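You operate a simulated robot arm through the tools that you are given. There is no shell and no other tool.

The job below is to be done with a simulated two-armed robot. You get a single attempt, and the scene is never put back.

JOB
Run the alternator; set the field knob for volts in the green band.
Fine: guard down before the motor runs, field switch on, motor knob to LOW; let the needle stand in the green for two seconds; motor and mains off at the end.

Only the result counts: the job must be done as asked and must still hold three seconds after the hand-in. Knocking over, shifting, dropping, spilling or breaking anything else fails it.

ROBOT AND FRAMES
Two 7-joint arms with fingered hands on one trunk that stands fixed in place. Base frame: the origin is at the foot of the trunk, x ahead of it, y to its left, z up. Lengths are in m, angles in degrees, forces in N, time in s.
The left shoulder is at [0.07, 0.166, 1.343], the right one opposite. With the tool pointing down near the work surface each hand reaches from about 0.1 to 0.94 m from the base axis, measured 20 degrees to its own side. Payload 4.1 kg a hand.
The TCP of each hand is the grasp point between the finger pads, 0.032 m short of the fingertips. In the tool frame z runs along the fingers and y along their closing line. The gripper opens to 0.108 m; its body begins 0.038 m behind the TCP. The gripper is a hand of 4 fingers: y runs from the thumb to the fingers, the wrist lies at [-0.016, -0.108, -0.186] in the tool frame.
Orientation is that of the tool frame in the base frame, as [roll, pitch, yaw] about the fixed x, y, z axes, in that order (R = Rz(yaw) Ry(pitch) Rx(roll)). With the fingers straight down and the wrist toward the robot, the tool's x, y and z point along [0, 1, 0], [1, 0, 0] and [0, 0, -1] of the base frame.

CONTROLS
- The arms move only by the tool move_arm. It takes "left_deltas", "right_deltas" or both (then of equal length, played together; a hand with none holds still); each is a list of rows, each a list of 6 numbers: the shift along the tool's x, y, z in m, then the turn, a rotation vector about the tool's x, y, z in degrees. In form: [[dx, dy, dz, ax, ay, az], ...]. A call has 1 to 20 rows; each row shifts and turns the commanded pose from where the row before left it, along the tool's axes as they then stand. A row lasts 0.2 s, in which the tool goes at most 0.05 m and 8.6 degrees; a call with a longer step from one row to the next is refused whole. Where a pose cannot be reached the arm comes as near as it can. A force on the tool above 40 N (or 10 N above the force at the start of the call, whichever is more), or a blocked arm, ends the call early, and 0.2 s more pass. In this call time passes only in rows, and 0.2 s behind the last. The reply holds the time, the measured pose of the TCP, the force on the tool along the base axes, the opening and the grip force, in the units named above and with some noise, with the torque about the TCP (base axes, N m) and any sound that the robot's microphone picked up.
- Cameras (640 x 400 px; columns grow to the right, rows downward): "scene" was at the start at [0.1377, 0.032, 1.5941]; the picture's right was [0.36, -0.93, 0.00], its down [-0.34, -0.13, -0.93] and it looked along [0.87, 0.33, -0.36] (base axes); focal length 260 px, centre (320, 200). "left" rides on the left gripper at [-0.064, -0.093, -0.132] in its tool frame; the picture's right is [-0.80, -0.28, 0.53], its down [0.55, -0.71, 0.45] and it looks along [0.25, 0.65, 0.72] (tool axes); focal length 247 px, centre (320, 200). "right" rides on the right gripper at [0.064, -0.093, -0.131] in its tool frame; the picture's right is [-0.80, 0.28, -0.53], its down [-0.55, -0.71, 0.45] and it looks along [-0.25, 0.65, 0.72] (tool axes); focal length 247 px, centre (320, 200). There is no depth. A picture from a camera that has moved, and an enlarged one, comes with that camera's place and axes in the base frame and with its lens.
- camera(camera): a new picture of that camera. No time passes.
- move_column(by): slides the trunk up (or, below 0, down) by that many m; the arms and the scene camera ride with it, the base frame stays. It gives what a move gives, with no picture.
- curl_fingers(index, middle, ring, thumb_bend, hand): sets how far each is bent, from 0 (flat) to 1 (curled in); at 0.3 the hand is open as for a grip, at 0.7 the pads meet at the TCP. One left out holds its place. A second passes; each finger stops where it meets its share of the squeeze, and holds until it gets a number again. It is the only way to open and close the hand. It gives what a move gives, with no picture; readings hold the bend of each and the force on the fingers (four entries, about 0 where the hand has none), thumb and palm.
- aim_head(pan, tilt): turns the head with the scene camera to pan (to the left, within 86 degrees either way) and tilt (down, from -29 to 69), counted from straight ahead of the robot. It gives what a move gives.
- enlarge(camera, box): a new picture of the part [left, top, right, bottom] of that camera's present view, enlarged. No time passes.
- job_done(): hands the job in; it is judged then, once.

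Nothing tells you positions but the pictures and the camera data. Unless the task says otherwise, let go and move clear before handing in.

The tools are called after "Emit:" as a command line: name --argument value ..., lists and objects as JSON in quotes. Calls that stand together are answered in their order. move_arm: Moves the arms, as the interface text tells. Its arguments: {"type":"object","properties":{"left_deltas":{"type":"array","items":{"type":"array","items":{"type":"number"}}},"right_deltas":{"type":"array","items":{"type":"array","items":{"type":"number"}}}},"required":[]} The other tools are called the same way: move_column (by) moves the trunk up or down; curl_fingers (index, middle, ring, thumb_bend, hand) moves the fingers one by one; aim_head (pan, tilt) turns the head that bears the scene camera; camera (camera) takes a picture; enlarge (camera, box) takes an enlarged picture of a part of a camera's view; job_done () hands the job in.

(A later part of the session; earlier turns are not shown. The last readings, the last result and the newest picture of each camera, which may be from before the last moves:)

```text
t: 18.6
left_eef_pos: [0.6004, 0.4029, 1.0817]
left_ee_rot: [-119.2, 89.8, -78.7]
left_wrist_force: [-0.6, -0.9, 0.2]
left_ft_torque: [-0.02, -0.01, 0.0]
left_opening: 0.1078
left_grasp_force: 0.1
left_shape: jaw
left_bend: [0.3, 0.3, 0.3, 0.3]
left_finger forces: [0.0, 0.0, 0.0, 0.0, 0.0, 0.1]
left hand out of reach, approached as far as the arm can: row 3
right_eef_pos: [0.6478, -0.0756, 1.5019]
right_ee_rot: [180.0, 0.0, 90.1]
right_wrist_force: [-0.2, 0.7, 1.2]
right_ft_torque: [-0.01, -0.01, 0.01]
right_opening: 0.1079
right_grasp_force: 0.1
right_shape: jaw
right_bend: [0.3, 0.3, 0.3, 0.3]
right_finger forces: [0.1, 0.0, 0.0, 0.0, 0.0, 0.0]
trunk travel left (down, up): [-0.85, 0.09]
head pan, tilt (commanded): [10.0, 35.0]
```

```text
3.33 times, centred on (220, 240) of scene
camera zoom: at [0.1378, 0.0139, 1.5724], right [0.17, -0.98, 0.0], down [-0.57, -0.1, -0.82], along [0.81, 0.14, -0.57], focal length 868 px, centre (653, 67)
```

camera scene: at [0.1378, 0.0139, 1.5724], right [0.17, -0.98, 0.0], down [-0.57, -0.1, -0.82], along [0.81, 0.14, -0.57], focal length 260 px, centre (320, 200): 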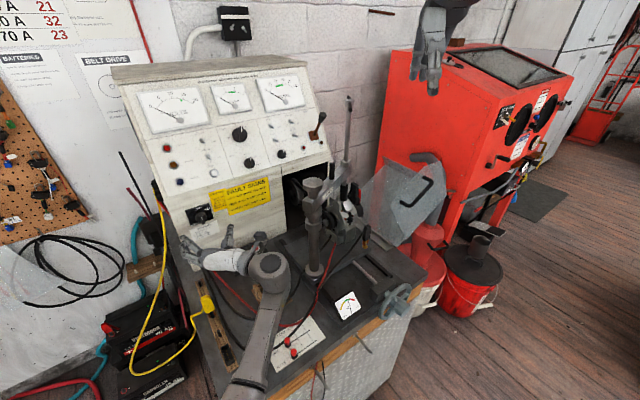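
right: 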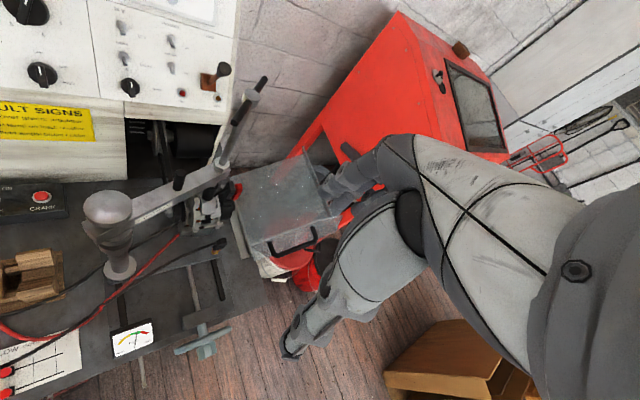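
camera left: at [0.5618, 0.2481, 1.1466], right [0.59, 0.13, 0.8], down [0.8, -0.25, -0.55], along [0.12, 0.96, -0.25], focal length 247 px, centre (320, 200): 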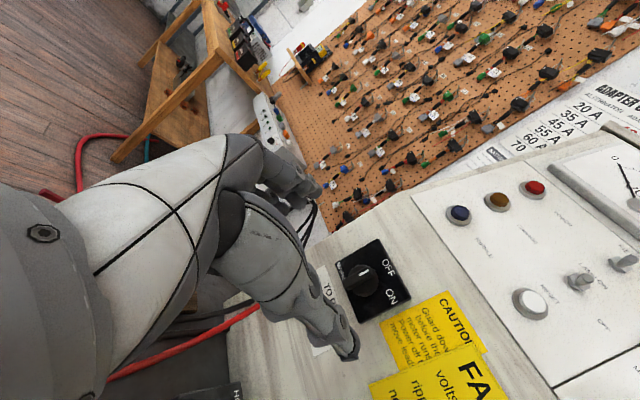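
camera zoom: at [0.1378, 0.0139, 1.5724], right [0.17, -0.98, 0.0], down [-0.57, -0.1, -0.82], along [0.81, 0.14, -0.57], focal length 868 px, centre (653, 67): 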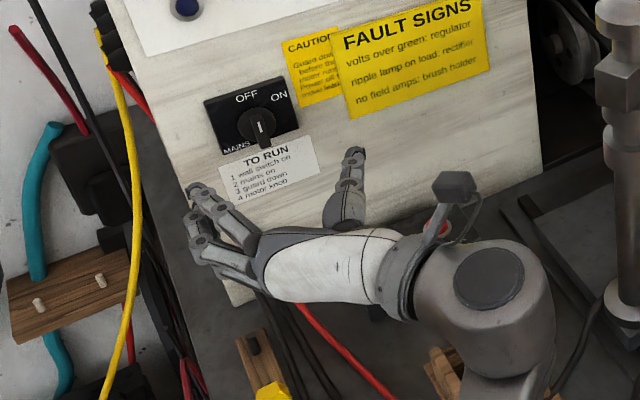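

The hand is now in front of the mains knob, laterally aligned (knob ≈ [0.690, 0.481, 1.068], about 0.12 m ahead of the grasp point). I'll zoom to judge how far the knob stands out.

Emit:
enlarge --camera "left" --box '[310, 230, 430, 330]'

Emit:
enlarge --camera "scene" --box '[180, 195, 240, 240]'

Emit:
enlarge --camera "right" --box '[0, 0, 160, 120]'

```text
4.00 times, centred on (370, 280) of left
camera zoom: at [0.5618, 0.2481, 1.1466], right [0.59, 0.13, 0.8], down [0.8, -0.25, -0.55], along [0.12, 0.96, -0.25], focal length 988 px, centre (120, -120)
```

zoom: 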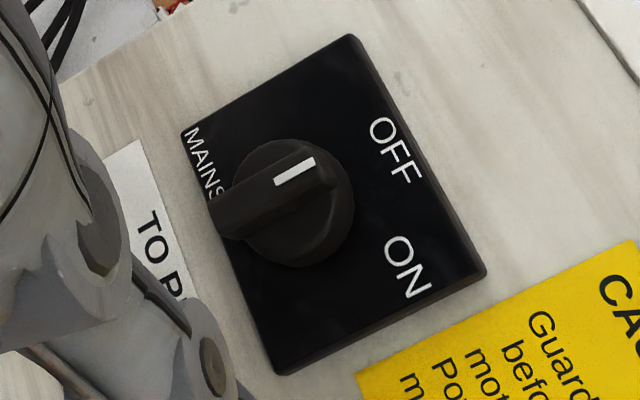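

```text
8.89 times, centred on (210, 218) of scene
camera zoom: at [0.1378, 0.0139, 1.5724], right [0.17, -0.98, 0.0], down [-0.57, -0.1, -0.82], along [0.81, 0.14, -0.57], focal length 2313 px, centre (1298, 44)
```

zoom: 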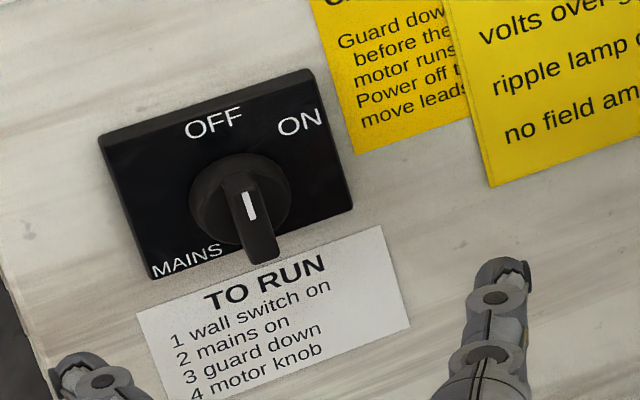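

```text
3.33 times, centred on (80, 60) of right
camera zoom: at [0.5553, -0.0097, 1.633], right [0.28, -0.8, 0.53], down [-0.71, -0.55, -0.45], along [0.65, -0.25, -0.72], focal length 823 px, centre (1120, 667)
```

zoom: 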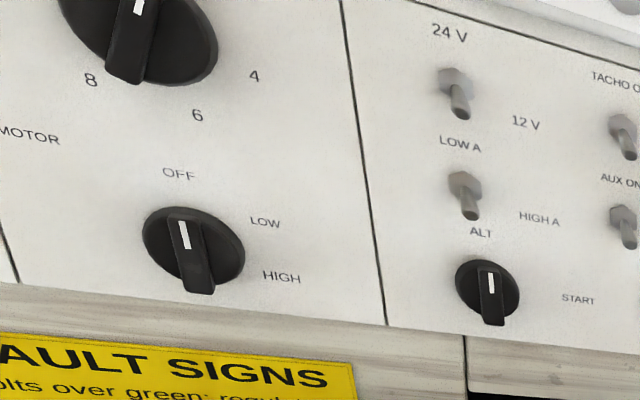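

Mains ON is roughly 60° clockwise of OFF and the ridge stands out about 2–3 cm. I'll move forward 6 cm and down 1.4 cm so the finger tips straddle the ridge.

Emit:
move_arm --left_deltas '[[0.0046, 0, 0.02, 0, 0, 0], [0.0046, 0, 0.02, 0, 0, 0], [0.0046, 0, 0.018, 0, 0, 0]]'

Emit:
enlarge --camera "left" --box '[250, 150, 450, 350]'

Emit:
enlarge --camera "scene" --box '[160, 180, 280, 280]'

```text
t: 19.4
left_eef_pos: [0.6072, 0.409, 1.0779]
left_ee_rot: [-119.0, 89.7, -78.4]
left_wrist_force: [-0.2, 0.1, 0.3]
left_ft_torque: [-0.01, -0.01, 0.03]
left_opening: 0.108
left_grasp_force: 0.1
left_shape: jaw
left_bend: [0.3, 0.3, 0.3, 0.3]
left_finger forces: [0.1, 0.0, 0.0, 0.0, 0.1, 0.0]
left hand out of reach, approached as far as the arm can: row 1, 2, 3
right_eef_pos: [0.6477, -0.0751, 1.501]
right_ee_rot: [180.0, 0.0, 90.0]
right_wrist_force: [-0.2, 0.0, -0.7]
right_ft_torque: [0.0, 0.0, 0.02]
right_opening: 0.1076
right_grasp_force: 0.1
right_shape: jaw
right_bend: [0.3, 0.3, 0.3, 0.3]
right_finger forces: [0.0, 0.0, 0.1, 0.1, 0.0, 0.0]
trunk travel left (down, up): [-0.85, 0.09]
head pan, tilt (commanded): [10.0, 35.0]
```

```text
2.00 times, centred on (350, 250) of left
camera zoom: at [0.5694, 0.2548, 1.1446], right [0.59, 0.13, 0.8], down [0.8, -0.25, -0.55], along [0.12, 0.96, -0.25], focal length 494 px, centre (260, 100)
```

zoom: 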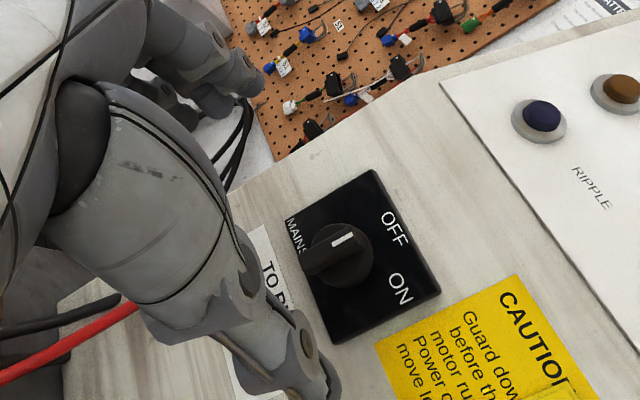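

```text
4.00 times, centred on (220, 230) of scene
camera zoom: at [0.1375, 0.0139, 1.5724], right [0.17, -0.98, 0.0], down [-0.56, -0.1, -0.82], along [0.81, 0.14, -0.57], focal length 1041 px, centre (720, 80)
```

zoom: 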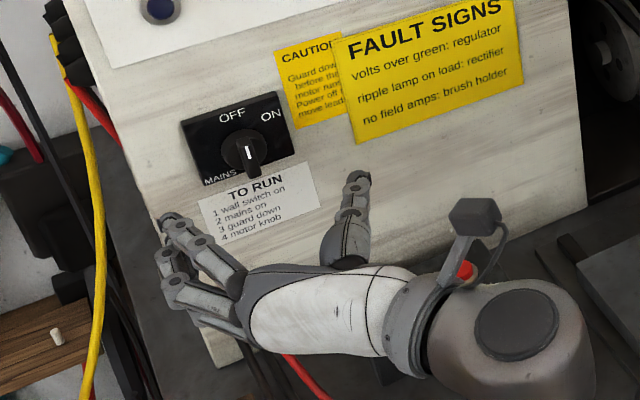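

The wrist limit stops me with the thumb on the right. Rolling the other way (thumb on the left, wrist to the left) should be easier and also keeps the wrist away from the clamp post, so I'll back off and roll over to that side.

Emit:
move_arm --left_deltas '[[-0.04, 0, -0.02, 0, 0, 0], [-0.04, 0, -0.02, 0, 0, 0], [-0.04, 0, -0.02, 0, 0, 0], [0, 0, 0, 0, 0, 8.5], [0, 0, 0, 0, 0, 8.5], [0, 0, 0, 0, 0, 8.5], [0, 0, 0, 0, 0, 8.5], [0, 0, 0, 0, 0, 8.5], [0, 0, 0, 0, 0, 8.5], [0, 0, 0, 0, 0, 8.5], [0, 0, 0, 0, 0, 8.5], [0, 0, 0, 0, 0, 8.5], [0, 0, 0, 0, 0, 8.5], [0, 0, 0, 0, 0, 8.5]]'

Emit:
camera --camera "scene"

```text
t: 22.4
left_eef_pos: [0.5612, 0.3722, 1.1991]
left_ee_rot: [90.1, -3.5, 130.6]
left_wrist_force: [0.1, 0.1, -1.0]
left_ft_torque: [-0.01, -0.01, -0.01]
left_opening: 0.1075
left_grasp_force: 0.1
left_shape: jaw
left_bend: [0.3, 0.3, 0.3, 0.3]
left_finger forces: [0.0, 0.0, 0.0, 0.0, 0.0, 0.0]
right_eef_pos: [0.6475, -0.0738, 1.5021]
right_ee_rot: [180.0, 0.0, 90.0]
right_wrist_force: [-0.5, 0.4, 0.7]
right_ft_torque: [-0.01, 0.03, -0.01]
right_opening: 0.1079
right_grasp_force: 0.1
right_shape: jaw
right_bend: [0.3, 0.3, 0.3, 0.3]
right_finger forces: [0.0, 0.1, 0.0, 0.0, 0.0, 0.1]
trunk travel left (down, up): [-0.85, 0.09]
head pan, tilt (commanded): [10.0, 35.0]
```

```text
taken
camera scene: at [0.1371, 0.0148, 1.5724], right [0.17, -0.98, 0.0], down [-0.56, -0.1, -0.82], along [0.81, 0.14, -0.57], focal length 260 px, centre (320, 200)
```

scene: 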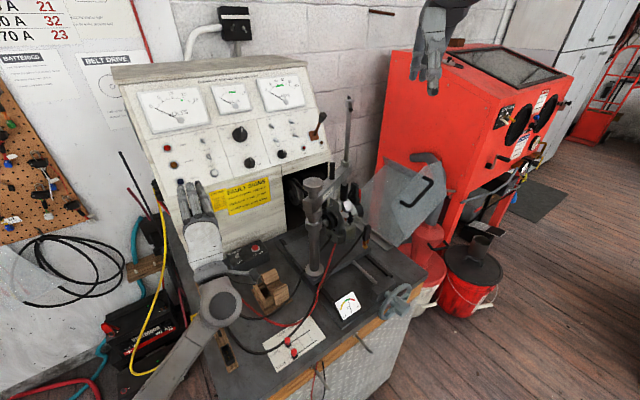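

At roll zero everything is fine. Continuing the roll to put the thumb on the left.

Emit:
move_arm --left_deltas '[[0, 0, 0, 0, 0, 8.5], [0, 0, 0, 0, 0, 8.5], [0, 0, 0, 0, 0, 8.5], [0, 0, 0, 0, 0, 8.5], [0, 0, 0, 0, 0, 8.5], [0, 0, 0, 0, 0, 8.5], [0, 0, 0, 0, 0, 8.5], [0, 0, 0, 0, 0, 8.5], [0, 0, 0, 0, 0, 8.5], [0, 0, 0, 0, 0, 8.5]]'

Emit:
camera --camera "scene"

Emit:
camera --camera "left"

```text
t: 24.6
left_eef_pos: [0.5615, 0.3715, 1.1993]
left_ee_rot: [95.3, -88.3, 125.3]
left_wrist_force: [0.3, 0.0, 0.5]
left_ft_torque: [0.03, 0.0, -0.01]
left_opening: 0.108
left_grasp_force: 0.0
left_shape: jaw
left_bend: [0.3, 0.3, 0.3, 0.3]
left_finger forces: [0.1, 0.1, 0.1, 0.0, 0.0, 0.0]
right_eef_pos: [0.6487, -0.0744, 1.5021]
right_ee_rot: [-180.0, 0.0, 90.1]
right_wrist_force: [-1.3, -0.7, 0.7]
right_ft_torque: [-0.01, 0.03, 0.0]
right_opening: 0.1075
right_grasp_force: 0.0
right_shape: jaw
right_bend: [0.3, 0.3, 0.3, 0.3]
right_finger forces: [0.0, 0.0, 0.1, 0.0, 0.0, 0.0]
trunk travel left (down, up): [-0.85, 0.09]
head pan, tilt (commanded): [10.0, 35.0]
```

```text
taken
camera scene: at [0.1379, 0.0145, 1.5723], right [0.17, -0.98, 0.0], down [-0.57, -0.1, -0.82], along [0.81, 0.14, -0.57], focal length 260 px, centre (320, 200)
```

scene: 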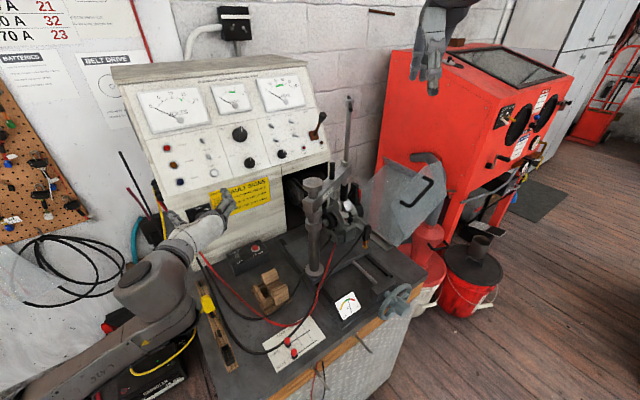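

```text
taken
camera left: at [0.4038, 0.3554, 1.1323], right [0.23, 0.54, -0.81], down [-0.13, 0.84, 0.53], along [0.96, -0.02, 0.27], focal length 247 px, centre (320, 200)
```

left: 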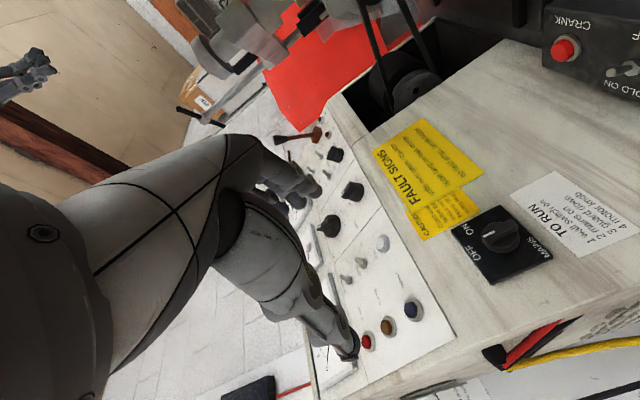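

This side works with margin. Moving to about 10 cm in front of the mains knob.

Emit:
move_arm --left_deltas '[[-0.0437, 0.0003, 0.0233, 0, 0, 0], [-0.0437, 0.0003, 0.0233, 0, 0, 0], [-0.0437, 0.0003, 0.0233, 0, 0, 0]]'

Emit:
camera --camera "scene"

Emit:
camera --camera "left"

Emit:
enlarge --camera "scene" --box '[140, 170, 300, 300]'

```text
t: 25.4
left_eef_pos: [0.6183, 0.4122, 1.068]
left_ee_rot: [92.1, -88.4, 128.4]
left_wrist_force: [0.7, 0.6, -0.5]
left_ft_torque: [0.0, 0.01, 0.03]
left_opening: 0.1078
left_grasp_force: 0.1
left_shape: jaw
left_bend: [0.3, 0.3, 0.3, 0.3]
left_finger forces: [0.0, 0.1, 0.0, 0.1, 0.0, 0.0]
right_eef_pos: [0.6484, -0.0749, 1.5012]
right_ee_rot: [180.0, 0.0, 90.0]
right_wrist_force: [0.3, 0.0, -0.1]
right_ft_torque: [0.07, 0.01, 0.0]
right_opening: 0.1077
right_grasp_force: 0.0
right_shape: jaw
right_bend: [0.3, 0.3, 0.3, 0.3]
right_finger forces: [0.0, 0.0, 0.1, 0.1, 0.0, 0.1]
trunk travel left (down, up): [-0.85, 0.09]
head pan, tilt (commanded): [10.0, 35.0]
```

```text
taken
camera scene: at [0.1385, 0.0138, 1.5723], right [0.17, -0.98, 0.0], down [-0.57, -0.1, -0.82], along [0.81, 0.14, -0.57], focal length 260 px, centre (320, 200)
```

scene: 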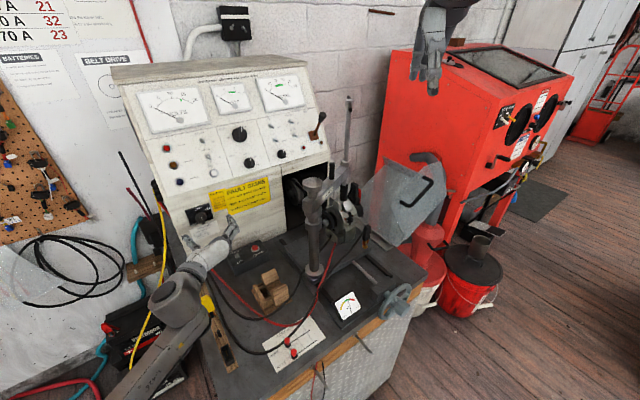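

```text
taken
camera left: at [0.4603, 0.3968, 1.0012], right [0.23, 0.54, -0.81], down [-0.13, 0.84, 0.53], along [0.96, -0.02, 0.27], focal length 247 px, centre (320, 200)
```

left: 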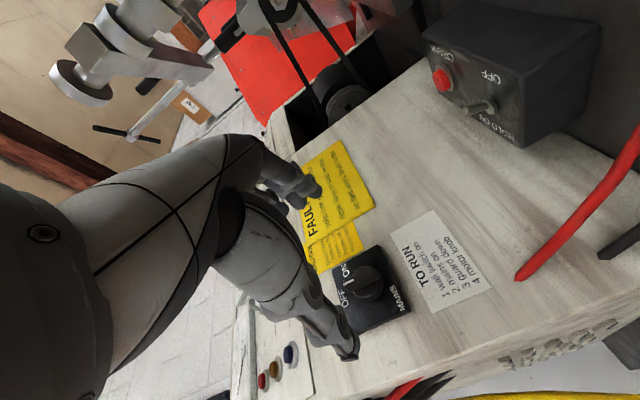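

```text
3.08 times, centred on (220, 235) of scene
camera zoom: at [0.1385, 0.0138, 1.5723], right [0.17, -0.98, 0.0], down [-0.57, -0.1, -0.82], along [0.81, 0.14, -0.57], focal length 801 px, centre (628, 92)
```

zoom: 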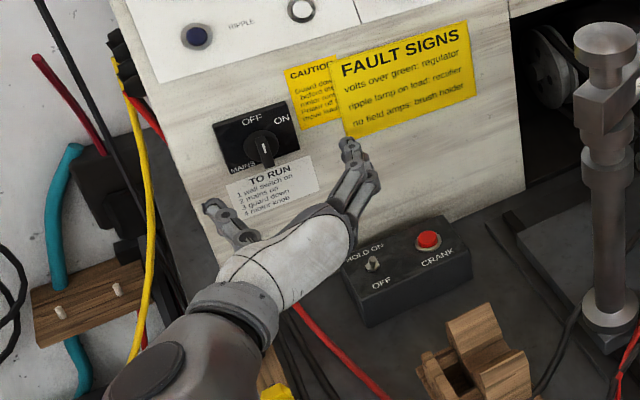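

Thumb is left, fingers right of the mains knob; it lies about 0.097 m ahead and 7 mm toward the thumb. I'll advance 5.5 cm with that correction.

Emit:
move_arm --left_deltas '[[0, -0.003, 0.02, 0, 0, 0.8], [0, -0.003, 0.02, 0, 0, 0.8], [0, 0, 0.015, 0, 0, 0]]'

Emit:
enlarge --camera "left" --box '[240, 150, 440, 375]'

Emit:
enlarge --camera "scene" --box '[160, 180, 270, 270]'

```text
t: 26.2
left_eef_pos: [0.6562, 0.4537, 1.0679]
left_ee_rot: [125.3, -89.8, 95.2]
left_wrist_force: [0.7, 0.1, -0.4]
left_ft_torque: [-0.02, 0.02, 0.02]
left_opening: 0.1077
left_grasp_force: 0.1
left_shape: jaw
left_bend: [0.3, 0.3, 0.3, 0.3]
left_finger forces: [0.0, 0.0, 0.0, 0.0, 0.1, 0.1]
right_eef_pos: [0.647, -0.0738, 1.5012]
right_ee_rot: [-179.9, 0.1, 89.9]
right_wrist_force: [-0.3, -0.7, -0.2]
right_ft_torque: [0.04, -0.02, -0.02]
right_opening: 0.1076
right_grasp_force: 0.0
right_shape: jaw
right_bend: [0.3, 0.3, 0.3, 0.3]
right_finger forces: [0.1, 0.1, 0.0, 0.1, 0.0, 0.0]
trunk travel left (down, up): [-0.85, 0.09]
head pan, tilt (commanded): [10.0, 35.0]
```

```text
1.78 times, centred on (340, 262) of left
camera zoom: at [0.4972, 0.4392, 1.004], right [0.22, 0.56, -0.8], down [-0.12, 0.83, 0.55], along [0.97, -0.03, 0.25], focal length 439 px, centre (284, 89)
```

zoom: 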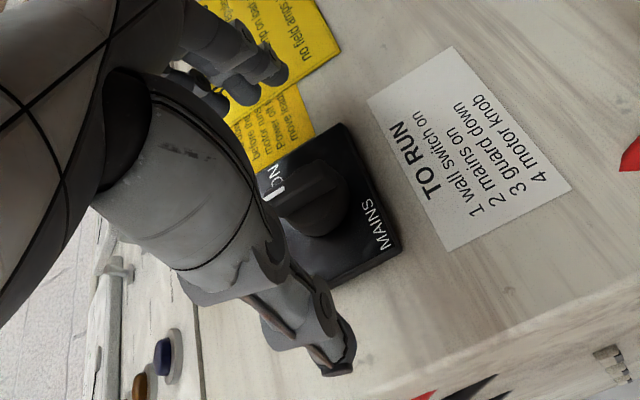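

```text
4.44 times, centred on (215, 225) of scene
camera zoom: at [0.1378, 0.0141, 1.5723], right [0.17, -0.98, 0.0], down [-0.57, -0.1, -0.82], along [0.81, 0.14, -0.57], focal length 1157 px, centre (787, 89)
```

zoom: 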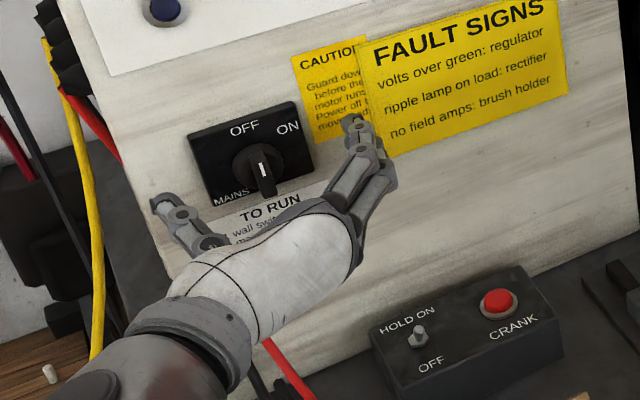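

Finger tips are just short of the ridge top. I'll go in another 12 mm and close gently on the ridge.

Emit:
move_arm --left_deltas '[[0, 0, 0.006, 0, 0, 0], [0, 0, 0.006, 0, 0, 0]]'

Emit:
curl_fingers --hand "left" --index 0.55 --middle 0.55 --ring 0.55 --thumb_bend 0.55

Emit:
enlarge --camera "scene" --box '[160, 180, 270, 270]'

Emit:
enlarge --camera "left" --box '[240, 150, 440, 375]'

```text
t: 26.8
left_eef_pos: [0.6651, 0.4599, 1.0676]
left_ee_rot: [123.6, -89.8, 97.0]
left_wrist_force: [0.6, 0.3, -0.4]
left_ft_torque: [-0.05, 0.02, -0.01]
left_opening: 0.1077
left_grasp_force: 0.0
left_shape: jaw
left_bend: [0.3, 0.3, 0.3, 0.3]
left_finger forces: [0.1, 0.0, 0.1, 0.0, 0.0, 0.1]
right_eef_pos: [0.6487, -0.0755, 1.5029]
right_ee_rot: [-180.0, 0.0, 90.0]
right_wrist_force: [1.3, -0.2, -0.7]
right_ft_torque: [-0.02, 0.0, 0.0]
right_opening: 0.1079
right_grasp_force: 0.0
right_shape: jaw
right_bend: [0.3, 0.3, 0.3, 0.3]
right_finger forces: [0.0, 0.0, 0.0, 0.1, 0.0, 0.0]
trunk travel left (down, up): [-0.85, 0.09]
head pan, tilt (commanded): [10.0, 35.0]
```

```text
t: 27.8
left_eef_pos: [0.6653, 0.4607, 1.0675]
left_ee_rot: [132.4, -89.9, 88.3]
left_wrist_force: [-4.5, -0.1, 0.0]
left_ft_torque: [-0.01, -0.01, 0.17]
left_opening: 0.0465
left_grasp_force: 2.5
left_shape: fingers
left_bend: [0.55, 0.55, 0.55, 0.53]
left_finger forces: [0.0, 0.1, 0.1, 0.0, 4.2, 0.0]
right_eef_pos: [0.6468, -0.0748, 1.5014]
right_ee_rot: [-180.0, 0.0, 90.0]
right_wrist_force: [-0.1, 0.4, 0.0]
right_ft_torque: [-0.01, 0.01, -0.02]
right_opening: 0.1076
right_grasp_force: 0.1
right_shape: jaw
right_bend: [0.3, 0.3, 0.3, 0.3]
right_finger forces: [0.0, 0.0, 0.0, 0.1, 0.0, 0.0]
trunk travel left (down, up): [-0.85, 0.09]
head pan, tilt (commanded): [10.0, 35.0]
```

```text
4.44 times, centred on (215, 225) of scene
camera zoom: at [0.1368, 0.0143, 1.5724], right [0.17, -0.98, 0.0], down [-0.56, -0.1, -0.82], along [0.81, 0.14, -0.57], focal length 1157 px, centre (787, 89)
```

zoom: 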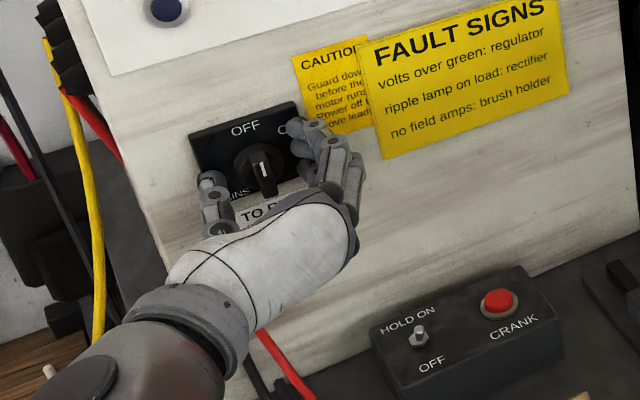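

```text
1.78 times, centred on (340, 262) of left
camera zoom: at [0.5056, 0.4464, 1.0039], right [0.22, 0.56, -0.8], down [-0.12, 0.83, 0.55], along [0.97, -0.03, 0.25], focal length 439 px, centre (284, 89)
```

zoom: 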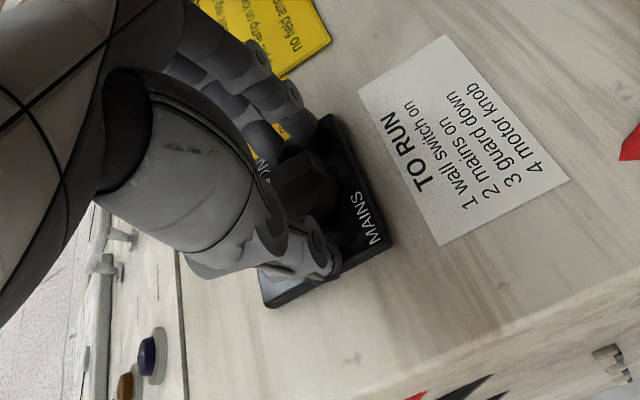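

The thumb tip is touching the switch plate, so I'm a little deep. I'll back off 12 mm and then close on the ridge.

Emit:
move_arm --left_deltas '[[0, -0.002, -0.006, 0, 0, 0], [0, 0, -0.006, 0, 0, 0]]'

Emit:
curl_fingers --hand "left" --index 0.72 --middle 0.72 --ring 0.72 --thumb_bend 0.72

Emit:
enlarge --camera "scene" --box '[160, 180, 270, 270]'

Emit:
enlarge --camera "left" --box '[240, 150, 440, 375]'

```text
t: 28.4
left_eef_pos: [0.6533, 0.4525, 1.0683]
left_ee_rot: [68.7, -90.0, 151.8]
left_wrist_force: [0.1, 0.7, 0.1]
left_ft_torque: [-0.02, 0.0, -0.01]
left_opening: 0.0428
left_grasp_force: 0.0
left_shape: fingers
left_bend: [0.55, 0.55, 0.55, 0.55]
left_finger forces: [0.0, 0.0, 0.0, 0.0, 0.1, 0.0]
right_eef_pos: [0.6475, -0.0749, 1.5022]
right_ee_rot: [180.0, 0.0, 90.0]
right_wrist_force: [0.8, -0.3, 0.1]
right_ft_torque: [-0.01, 0.02, 0.0]
right_opening: 0.1076
right_grasp_force: 0.0
right_shape: jaw
right_bend: [0.3, 0.3, 0.3, 0.3]
right_finger forces: [0.0, 0.0, 0.0, 0.1, 0.1, 0.0]
trunk travel left (down, up): [-0.85, 0.09]
head pan, tilt (commanded): [10.0, 35.0]
```

```text
t: 29.4
left_eef_pos: [0.6552, 0.4528, 1.0674]
left_ee_rot: [139.3, -89.9, 81.3]
left_wrist_force: [7.2, -2.2, 2.3]
left_ft_torque: [0.03, -0.06, -0.11]
left_opening: 0.0082
left_grasp_force: 6.9
left_shape: fingers
left_bend: [0.71, 0.67, 0.72, 0.69]
left_finger forces: [5.2, 5.1, 0.0, 0.0, 4.0, 0.0]
right_eef_pos: [0.6481, -0.0758, 1.5006]
right_ee_rot: [-179.9, 0.0, 90.0]
right_wrist_force: [-0.1, -0.2, -0.2]
right_ft_torque: [0.01, 0.01, -0.02]
right_opening: 0.1073
right_grasp_force: 0.1
right_shape: jaw
right_bend: [0.3, 0.3, 0.3, 0.3]
right_finger forces: [0.1, 0.0, 0.1, 0.0, 0.0, 0.0]
trunk travel left (down, up): [-0.85, 0.09]
head pan, tilt (commanded): [10.0, 35.0]
```

```text
4.44 times, centred on (215, 225) of scene
camera zoom: at [0.139, 0.0135, 1.5722], right [0.17, -0.98, 0.0], down [-0.57, -0.1, -0.82], along [0.81, 0.14, -0.57], focal length 1157 px, centre (787, 89)
```

zoom: 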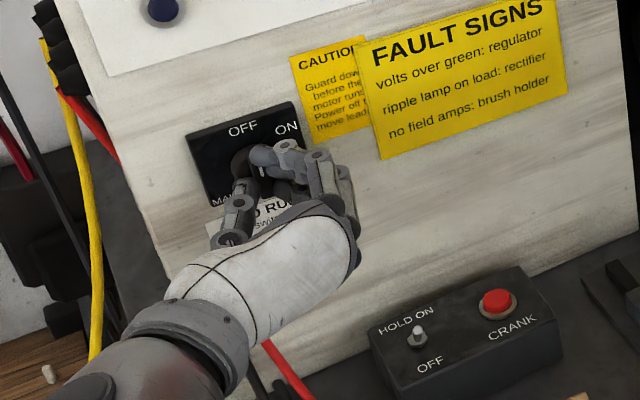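

```text
1.78 times, centred on (340, 262) of left
camera zoom: at [0.4964, 0.4393, 1.0035], right [0.22, 0.56, -0.8], down [-0.12, 0.83, 0.55], along [0.97, -0.03, 0.25], focal length 439 px, centre (284, 89)
```

zoom: 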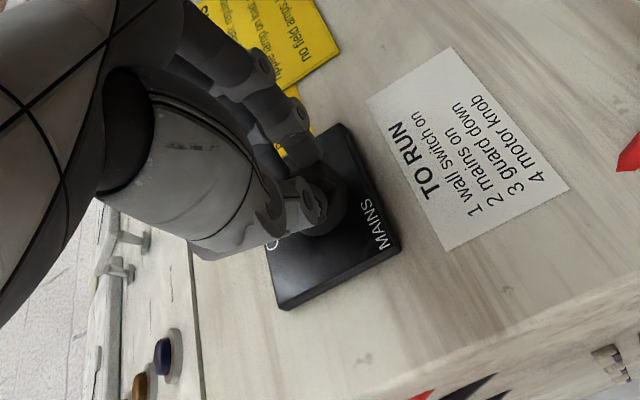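

The ridge is gripped (index, middle and thumb in contact, 8 mm gap). Now I turn it clockwise in steps.

Emit:
move_arm --left_deltas '[[0, 0, 0, 0, 0, 7], [0, 0, 0, 0, 0, 7], [0, 0, 0, 0, 0, 7], [0, 0, 0, 0, 0, 7]]'

Emit:
enlarge --camera "scene" --box '[150, 120, 270, 270]'

Emit:
enlarge --camera "left" --box '[240, 150, 440, 375]'

```text
t: 30.4
left_eef_pos: [0.6548, 0.4542, 1.0666]
left_ee_rot: [-90.4, -62.1, -49.1]
left_wrist_force: [3.4, -1.7, 1.6]
left_ft_torque: [0.07, -0.04, -0.09]
left_opening: 0.0086
left_grasp_force: 7.0
left_shape: fingers
left_bend: [0.71, 0.67, 0.72, 0.69]
left_finger forces: [4.3, 3.9, 0.0, 0.0, 5.5, 0.1]
right_eef_pos: [0.6495, -0.0751, 1.5016]
right_ee_rot: [180.0, -0.1, 90.0]
right_wrist_force: [0.4, -0.6, -0.6]
right_ft_torque: [-0.02, 0.0, 0.0]
right_opening: 0.1073
right_grasp_force: 0.0
right_shape: jaw
right_bend: [0.3, 0.3, 0.3, 0.3]
right_finger forces: [0.1, 0.1, 0.0, 0.1, 0.0, 0.1]
trunk travel left (down, up): [-0.85, 0.09]
head pan, tilt (commanded): [10.0, 35.0]
```

```text
2.67 times, centred on (210, 195) of scene
camera zoom: at [0.1384, 0.0137, 1.5722], right [0.17, -0.98, 0.0], down [-0.57, -0.1, -0.82], along [0.81, 0.14, -0.57], focal length 694 px, centre (613, 213)
```

zoom: 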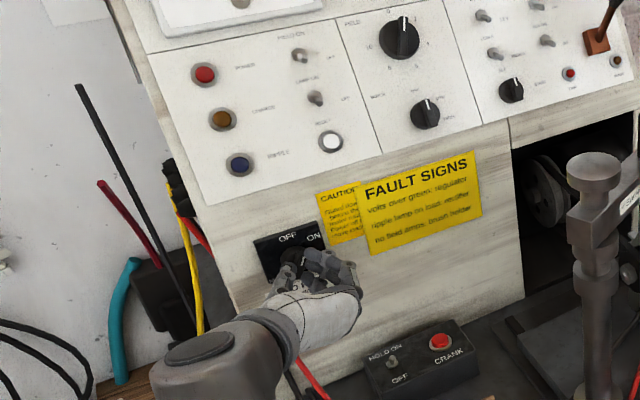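

```text
1.78 times, centred on (340, 262) of left
camera zoom: at [0.4833, 0.4546, 1.0545], right [0.0, 0.82, -0.57], down [0.1, 0.57, 0.82], along [0.99, -0.06, -0.09], focal length 439 px, centre (284, 89)
```

zoom: 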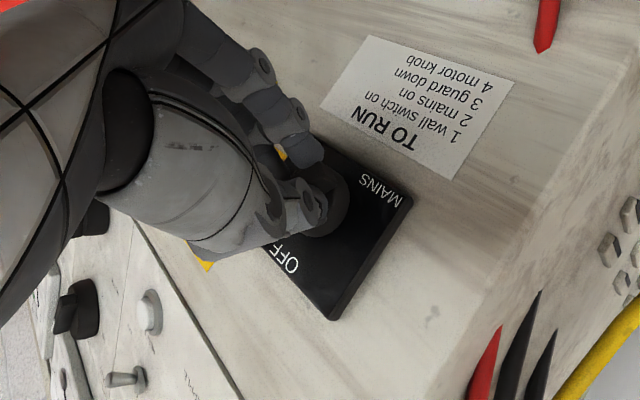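

The knob follows. Continuing clockwise.

Emit:
move_arm --left_deltas '[[0, 0, 0, 0, 0, 7], [0, 0, 0, 0, 0, 7], [0, 0, 0, 0, 0, 7]]'

Emit:
enlarge --camera "scene" --box '[150, 120, 270, 270]'

Emit:
enlarge --camera "left" --box '[240, 150, 440, 375]'

```text
t: 31.2
left_eef_pos: [0.6553, 0.4549, 1.0674]
left_ee_rot: [-90.2, -40.9, -49.1]
left_wrist_force: [2.4, -1.4, 0.7]
left_ft_torque: [-0.01, 0.04, 0.01]
left_opening: 0.0082
left_grasp_force: 6.7
left_shape: fingers
left_bend: [0.71, 0.71, 0.72, 0.68]
left_finger forces: [3.9, 3.3, 0.0, 0.0, 6.4, 0.1]
right_eef_pos: [0.6478, -0.0749, 1.5014]
right_ee_rot: [179.9, 0.0, 90.0]
right_wrist_force: [-0.7, -0.8, -0.3]
right_ft_torque: [0.02, -0.01, -0.04]
right_opening: 0.1078
right_grasp_force: 0.1
right_shape: jaw
right_bend: [0.3, 0.3, 0.3, 0.3]
right_finger forces: [0.0, 0.0, 0.0, 0.0, 0.1, 0.1]
trunk travel left (down, up): [-0.85, 0.09]
head pan, tilt (commanded): [10.0, 35.0]
```

```text
2.67 times, centred on (210, 195) of scene
camera zoom: at [0.1384, 0.0139, 1.5722], right [0.17, -0.98, 0.0], down [-0.57, -0.1, -0.82], along [0.81, 0.14, -0.57], focal length 694 px, centre (613, 213)
```

zoom: 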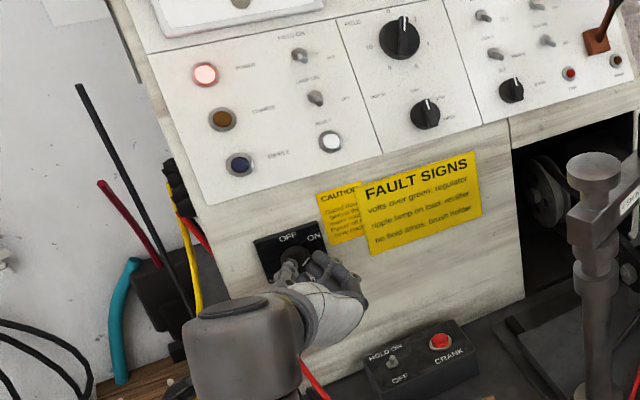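

```text
1.78 times, centred on (340, 262) of left
camera zoom: at [0.4849, 0.4529, 1.0955], right [-0.11, 0.94, -0.31], down [0.31, 0.33, 0.89], along [0.94, 0.0, -0.33], focal length 439 px, centre (284, 89)
```

zoom: 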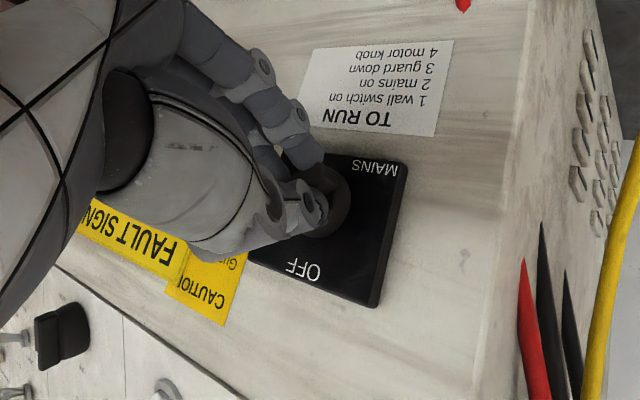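

The POWER lamp is lit, so the wall switch is on and mains is on. A small extra turn to seat it, then I open the hand and back away.

Emit:
move_arm --left_deltas '[[0, 0, 0, 0, 0, 5]]'

Emit:
curl_fingers --hand "left" --index 0.3 --middle 0.3 --ring 0.3 --thumb_bend 0.3

Emit:
move_arm --left_deltas '[[0, 0, -0.03, 0, 0, 0], [0, 0, -0.04, 0, 0, 0], [0, 0, -0.03, 0, 0, 0]]'

Emit:
camera --camera "scene"

Emit:
enlarge --camera "scene" --box '[140, 130, 240, 240]'

```text
t: 31.6
left_eef_pos: [0.6546, 0.4538, 1.0675]
left_ee_rot: [-90.2, -36.0, -49.3]
left_wrist_force: [-0.1, 0.0, -1.3]
left_ft_torque: [0.02, 0.01, 0.01]
left_opening: 0.0082
left_grasp_force: 6.7
left_shape: fingers
left_bend: [0.71, 0.71, 0.72, 0.68]
left_finger forces: [3.6, 3.4, 0.0, 0.0, 6.5, 0.0]
right_eef_pos: [0.6473, -0.0742, 1.5024]
right_ee_rot: [-180.0, 0.0, 90.0]
right_wrist_force: [0.2, -0.2, -0.4]
right_ft_torque: [0.0, 0.0, 0.0]
right_opening: 0.1074
right_grasp_force: 0.1
right_shape: jaw
right_bend: [0.3, 0.3, 0.3, 0.3]
right_finger forces: [0.0, 0.0, 0.1, 0.0, 0.0, 0.1]
trunk travel left (down, up): [-0.85, 0.09]
head pan, tilt (commanded): [10.0, 35.0]
```

```text
t: 32.6
left_eef_pos: [0.6529, 0.4534, 1.0674]
left_ee_rot: [-90.2, -36.2, -49.3]
left_wrist_force: [-0.6, 0.6, 1.1]
left_ft_torque: [-0.02, 0.0, 0.01]
left_opening: 0.1081
left_grasp_force: 0.0
left_shape: fingers
left_bend: [0.3, 0.3, 0.3, 0.3]
left_finger forces: [0.1, 0.0, 0.0, 0.1, 0.1, 0.0]
right_eef_pos: [0.6488, -0.0759, 1.5015]
right_ee_rot: [-180.0, 0.0, 90.0]
right_wrist_force: [-0.3, 0.5, -0.5]
right_ft_torque: [-0.05, -0.03, 0.0]
right_opening: 0.1076
right_grasp_force: 0.1
right_shape: jaw
right_bend: [0.3, 0.3, 0.3, 0.3]
right_finger forces: [0.1, 0.0, 0.0, 0.0, 0.0, 0.1]
trunk travel left (down, up): [-0.85, 0.09]
head pan, tilt (commanded): [10.0, 35.0]
```

```text
t: 33.4
left_eef_pos: [0.5771, 0.3892, 1.0677]
left_ee_rot: [-90.1, -36.1, -49.2]
left_wrist_force: [0.7, -0.3, -0.6]
left_ft_torque: [0.01, 0.01, -0.01]
left_opening: 0.1084
left_grasp_force: 0.0
left_shape: fingers
left_bend: [0.3, 0.3, 0.3, 0.3]
left_finger forces: [0.1, 0.0, 0.0, 0.0, 0.1, 0.0]
right_eef_pos: [0.6471, -0.0752, 1.5022]
right_ee_rot: [-180.0, 0.0, 90.0]
right_wrist_force: [0.5, -0.4, -0.1]
right_ft_torque: [0.0, 0.02, -0.01]
right_opening: 0.1077
right_grasp_force: 0.1
right_shape: jaw
right_bend: [0.3, 0.3, 0.3, 0.3]
right_finger forces: [0.0, 0.1, 0.0, 0.1, 0.0, 0.1]
trunk travel left (down, up): [-0.85, 0.09]
head pan, tilt (commanded): [10.0, 35.0]
```

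```text
taken
camera scene: at [0.1373, 0.0139, 1.5724], right [0.17, -0.98, 0.0], down [-0.56, -0.1, -0.82], along [0.81, 0.14, -0.57], focal length 260 px, centre (320, 200)
```

scene: 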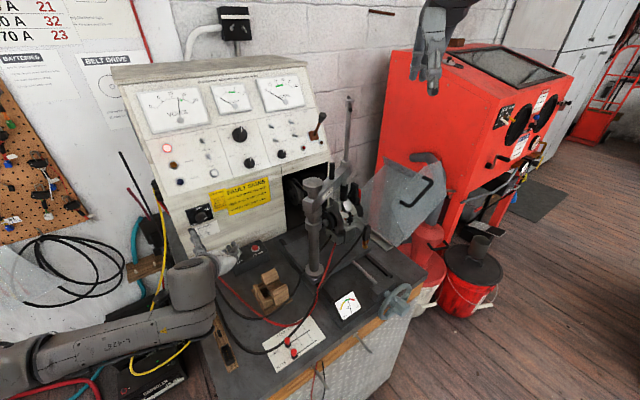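

```text
3.64 times, centred on (190, 185) of scene
camera zoom: at [0.1373, 0.0139, 1.5724], right [0.17, -0.98, 0.0], down [-0.56, -0.1, -0.82], along [0.81, 0.14, -0.57], focal length 946 px, centre (793, 254)
```

zoom: 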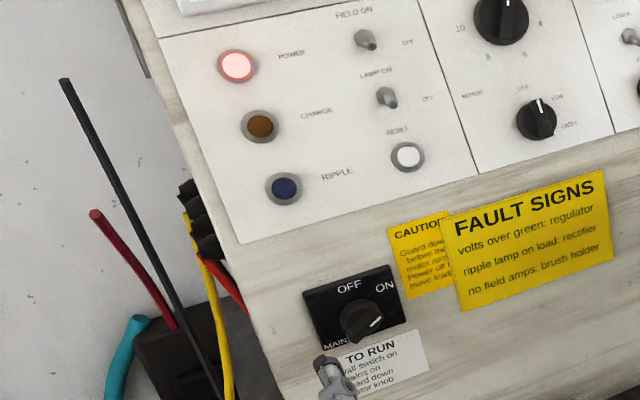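

Mains is on. I'll check the meters, then deal with the guard using the right hand.

Emit:
enlarge --camera "scene" --box '[130, 75, 330, 175]'

Emit:
enlarge --camera "scene" --box '[140, 80, 210, 140]'

```text
3.20 times, centred on (230, 125) of scene
camera zoom: at [0.1373, 0.0139, 1.5724], right [0.17, -0.98, 0.0], down [-0.56, -0.1, -0.82], along [0.81, 0.14, -0.57], focal length 833 px, centre (608, 440)
```

zoom: 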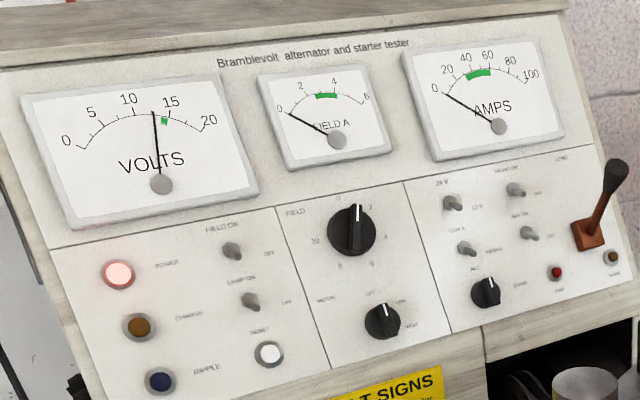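

```text
6.67 times, centred on (175, 110) of scene
camera zoom: at [0.1373, 0.0139, 1.5724], right [0.17, -0.98, 0.0], down [-0.56, -0.1, -0.82], along [0.81, 0.14, -0.57], focal length 1735 px, centre (1287, 800)
```

zoom: 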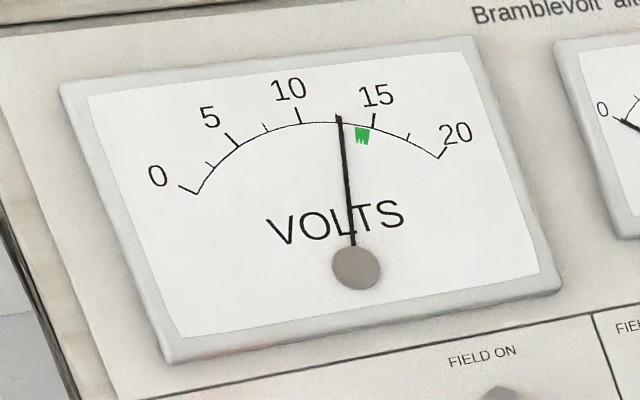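

The voltmeter now shows battery volts (~12.6 V), and the green band is about 13.8–14.8 V. Next, the guard: I'll close the right hand into a bunch, tilt it forward and bring it in front of the guard's handle, on its right side.

Emit:
curl_fingers --hand "right" --index 0.7 --middle 0.7 --ring 0.7 --thumb_bend 0.7

Emit:
move_arm --right_deltas '[[0, 0, 0, -7.5, 0, 0], [0, 0, 0, -7.5, 0, 0], [0, 0, 0, -7.5, 0, 0], [0, 0, 0, -7.5, 0, 0], [-0.0313, 0.0007, 0.0327, 0, 0, 0], [-0.0313, 0.0007, 0.0327, 0, 0, 0], [-0.0313, 0.0007, 0.0327, 0, 0, 0], [-0.0313, 0.0007, 0.0327, 0, 0, 0], [-0.0313, 0.0007, 0.0327, 0, 0, 0], [-0.0313, 0.0007, 0.0327, 0, 0, 0], [-0.0313, 0.0007, 0.0327, 0, 0, 0]]'

Emit:
camera --camera "scene"

Emit:
camera --camera "right"

```text
t: 34.4
left_eef_pos: [0.5768, 0.3895, 1.067]
left_ee_rot: [-90.2, -36.2, -49.3]
left_wrist_force: [-0.3, 0.5, -0.1]
left_ft_torque: [-0.01, -0.02, 0.03]
left_opening: 0.1084
left_grasp_force: 0.1
left_shape: fingers
left_bend: [0.3, 0.3, 0.3, 0.3]
left_finger forces: [0.2, 0.1, 0.0, 0.0, 0.0, 0.1]
right_eef_pos: [0.647, -0.0754, 1.5023]
right_ee_rot: [180.0, 0.0, 90.0]
right_wrist_force: [-0.6, -0.4, 0.8]
right_ft_torque: [0.01, -0.02, 0.02]
right_opening: 0.0038
right_grasp_force: 0.0
right_shape: fingers
right_bend: [0.7, 0.7, 0.7, 0.7]
right_finger forces: [0.0, 0.0, 0.0, 0.0, 0.0, 0.1]
trunk travel left (down, up): [-0.85, 0.09]
head pan, tilt (commanded): [10.0, 35.0]
```

```text
t: 36.8
left_eef_pos: [0.5781, 0.388, 1.0683]
left_ee_rot: [-90.1, -36.0, -49.5]
left_wrist_force: [0.1, -1.0, -0.6]
left_ft_torque: [0.01, 0.02, -0.01]
left_opening: 0.1082
left_grasp_force: 0.0
left_shape: fingers
left_bend: [0.3, 0.3, 0.3, 0.3]
left_finger forces: [0.0, 0.1, 0.1, 0.1, 0.1, 0.0]
right_eef_pos: [0.7681, -0.2961, 1.3058]
right_ee_rot: [149.9, -0.1, 90.0]
right_wrist_force: [0.1, -0.6, -0.6]
right_ft_torque: [0.0, 0.03, 0.01]
right_opening: 0.0035
right_grasp_force: 0.1
right_shape: fingers
right_bend: [0.7, 0.7, 0.7, 0.7]
right_finger forces: [0.0, 0.1, 0.0, 0.1, 0.1, 0.0]
trunk travel left (down, up): [-0.85, 0.09]
head pan, tilt (commanded): [10.0, 35.0]
```

```text
taken
camera scene: at [0.1389, 0.0122, 1.5723], right [0.17, -0.98, 0.0], down [-0.57, -0.1, -0.82], along [0.81, 0.14, -0.57], focal length 260 px, centre (320, 200)
```

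scene: 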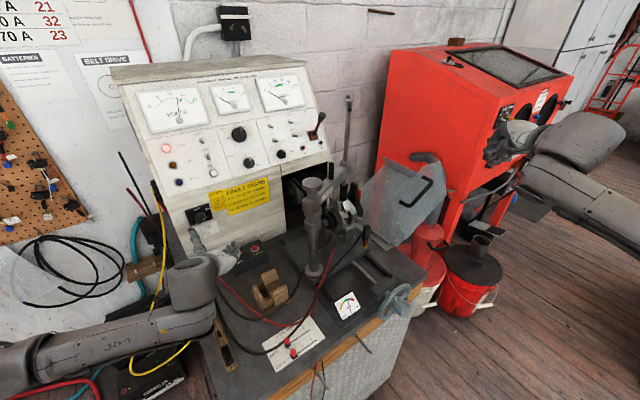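

```text
taken
camera right: at [0.6219, -0.2313, 1.3723], right [-0.02, -0.8, 0.6], down [-0.39, -0.55, -0.74], along [0.92, -0.25, -0.3], focal length 247 px, centre (320, 200)
```

right: 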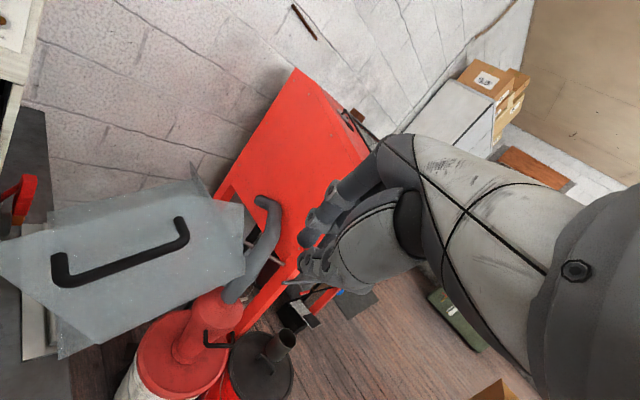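

The right camera confirms the handle: outer corner [0.869, -0.206, 1.160], inner corner [0.802, -0.144, 1.112]. I'll come in front of the guard, just right of the handle's outer leg.

Emit:
move_arm --right_deltas '[[-0.0247, -0.0084, 0.0359, 0, 0, 0], [-0.0247, -0.0084, 0.0359, 0, 0, 0], [-0.0247, -0.0084, 0.0359, 0, 0, 0], [0.027, 0.02, 0.0216, 0, 0, 0], [0.027, 0.02, 0.0216, 0, 0, 0]]'

Emit:
enlarge --camera "scene" --box '[360, 110, 540, 260]'

Emit:
camera --camera "right"

```text
t: 38.0
left_eef_pos: [0.5789, 0.3906, 1.0659]
left_ee_rot: [-90.3, -36.2, -49.3]
left_wrist_force: [0.0, 1.2, -0.8]
left_ft_torque: [0.0, 0.02, 0.0]
left_opening: 0.1082
left_grasp_force: 0.0
left_shape: fingers
left_bend: [0.3, 0.3, 0.3, 0.3]
left_finger forces: [0.0, 0.1, 0.1, 0.0, 0.0, 0.0]
right_eef_pos: [0.8571, -0.3139, 1.1835]
right_ee_rot: [150.2, 0.2, 90.0]
right_wrist_force: [0.1, 0.5, 0.0]
right_ft_torque: [-0.01, 0.07, -0.04]
right_opening: 0.0034
right_grasp_force: 0.1
right_shape: fingers
right_bend: [0.7, 0.7, 0.7, 0.7]
right_finger forces: [0.1, 0.0, 0.1, 0.0, 0.0, 0.0]
trunk travel left (down, up): [-0.85, 0.09]
head pan, tilt (commanded): [10.0, 35.0]
```

```text
2.67 times, centred on (450, 185) of scene
camera zoom: at [0.1397, 0.0162, 1.5721], right [0.17, -0.98, 0.0], down [-0.57, -0.1, -0.82], along [0.81, 0.14, -0.58], focal length 694 px, centre (-27, 240)
```

zoom: 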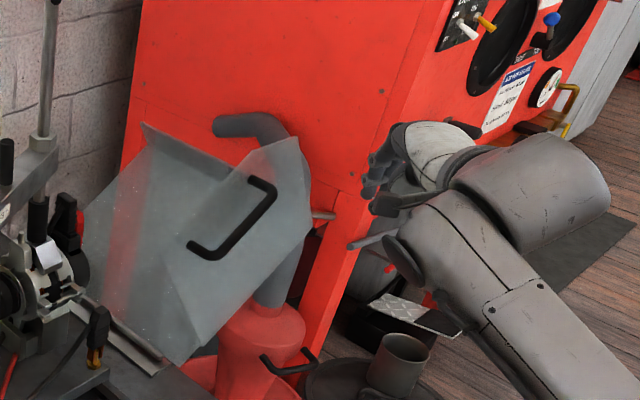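

```text
taken
camera right: at [0.7113, -0.2477, 1.2496], right [-0.02, -0.8, 0.6], down [-0.39, -0.55, -0.74], along [0.92, -0.25, -0.3], focal length 247 px, centre (320, 200)
```

right: 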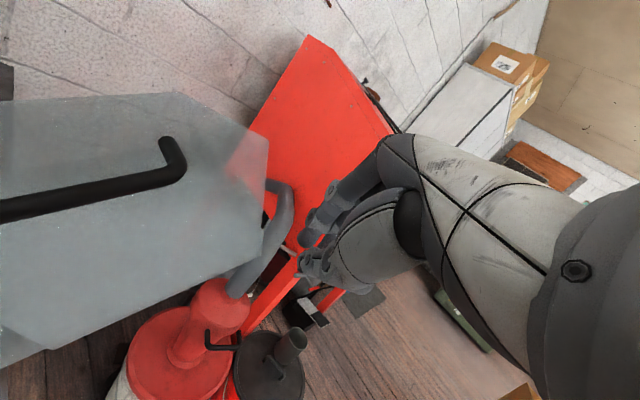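

The bunch is in front-right of the guard with free space. Two more steps bring it level with the handle leg.

Emit:
move_arm --right_deltas '[[0.027, 0.02, 0.0216, 0, 0, 0], [0.025, 0.02, 0.0216, 0, 0, 0]]'

Emit:
enlarge --camera "scene" --box '[360, 110, 540, 260]'

Emit:
camera --camera "right"

```text
t: 38.6
left_eef_pos: [0.5795, 0.392, 1.0654]
left_ee_rot: [-90.2, -36.1, -49.5]
left_wrist_force: [-0.5, 0.4, 0.6]
left_ft_torque: [-0.03, -0.01, -0.02]
left_opening: 0.1081
left_grasp_force: 0.0
left_shape: fingers
left_bend: [0.3, 0.3, 0.3, 0.3]
left_finger forces: [0.1, 0.0, 0.1, 0.0, 0.0, 0.0]
right_eef_pos: [0.9123, -0.2599, 1.1656]
right_ee_rot: [150.1, 0.2, 89.9]
right_wrist_force: [0.4, -0.3, 0.2]
right_ft_torque: [-0.02, -0.03, -0.04]
right_opening: 0.0037
right_grasp_force: 0.0
right_shape: fingers
right_bend: [0.7, 0.7, 0.7, 0.7]
right_finger forces: [0.0, 0.0, 0.0, 0.0, 0.0, 0.0]
trunk travel left (down, up): [-0.85, 0.09]
head pan, tilt (commanded): [10.0, 35.0]
```

```text
2.67 times, centred on (450, 185) of scene
camera zoom: at [0.1398, 0.0171, 1.5721], right [0.17, -0.98, 0.0], down [-0.57, -0.1, -0.82], along [0.81, 0.14, -0.58], focal length 694 px, centre (-27, 240)
```

zoom: 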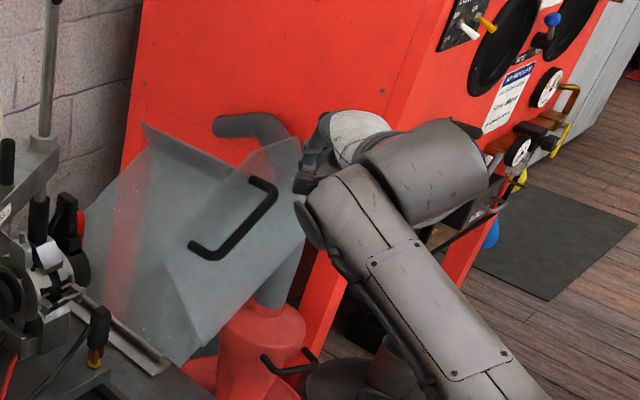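

```text
taken
camera right: at [0.7675, -0.1943, 1.2322], right [-0.02, -0.8, 0.6], down [-0.39, -0.55, -0.74], along [0.92, -0.25, -0.3], focal length 247 px, centre (320, 200)
```

right: 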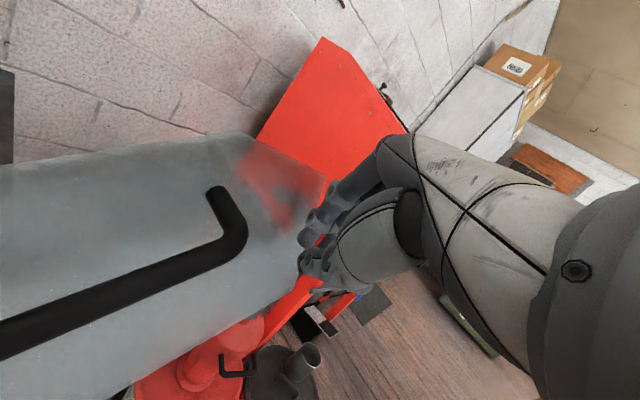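

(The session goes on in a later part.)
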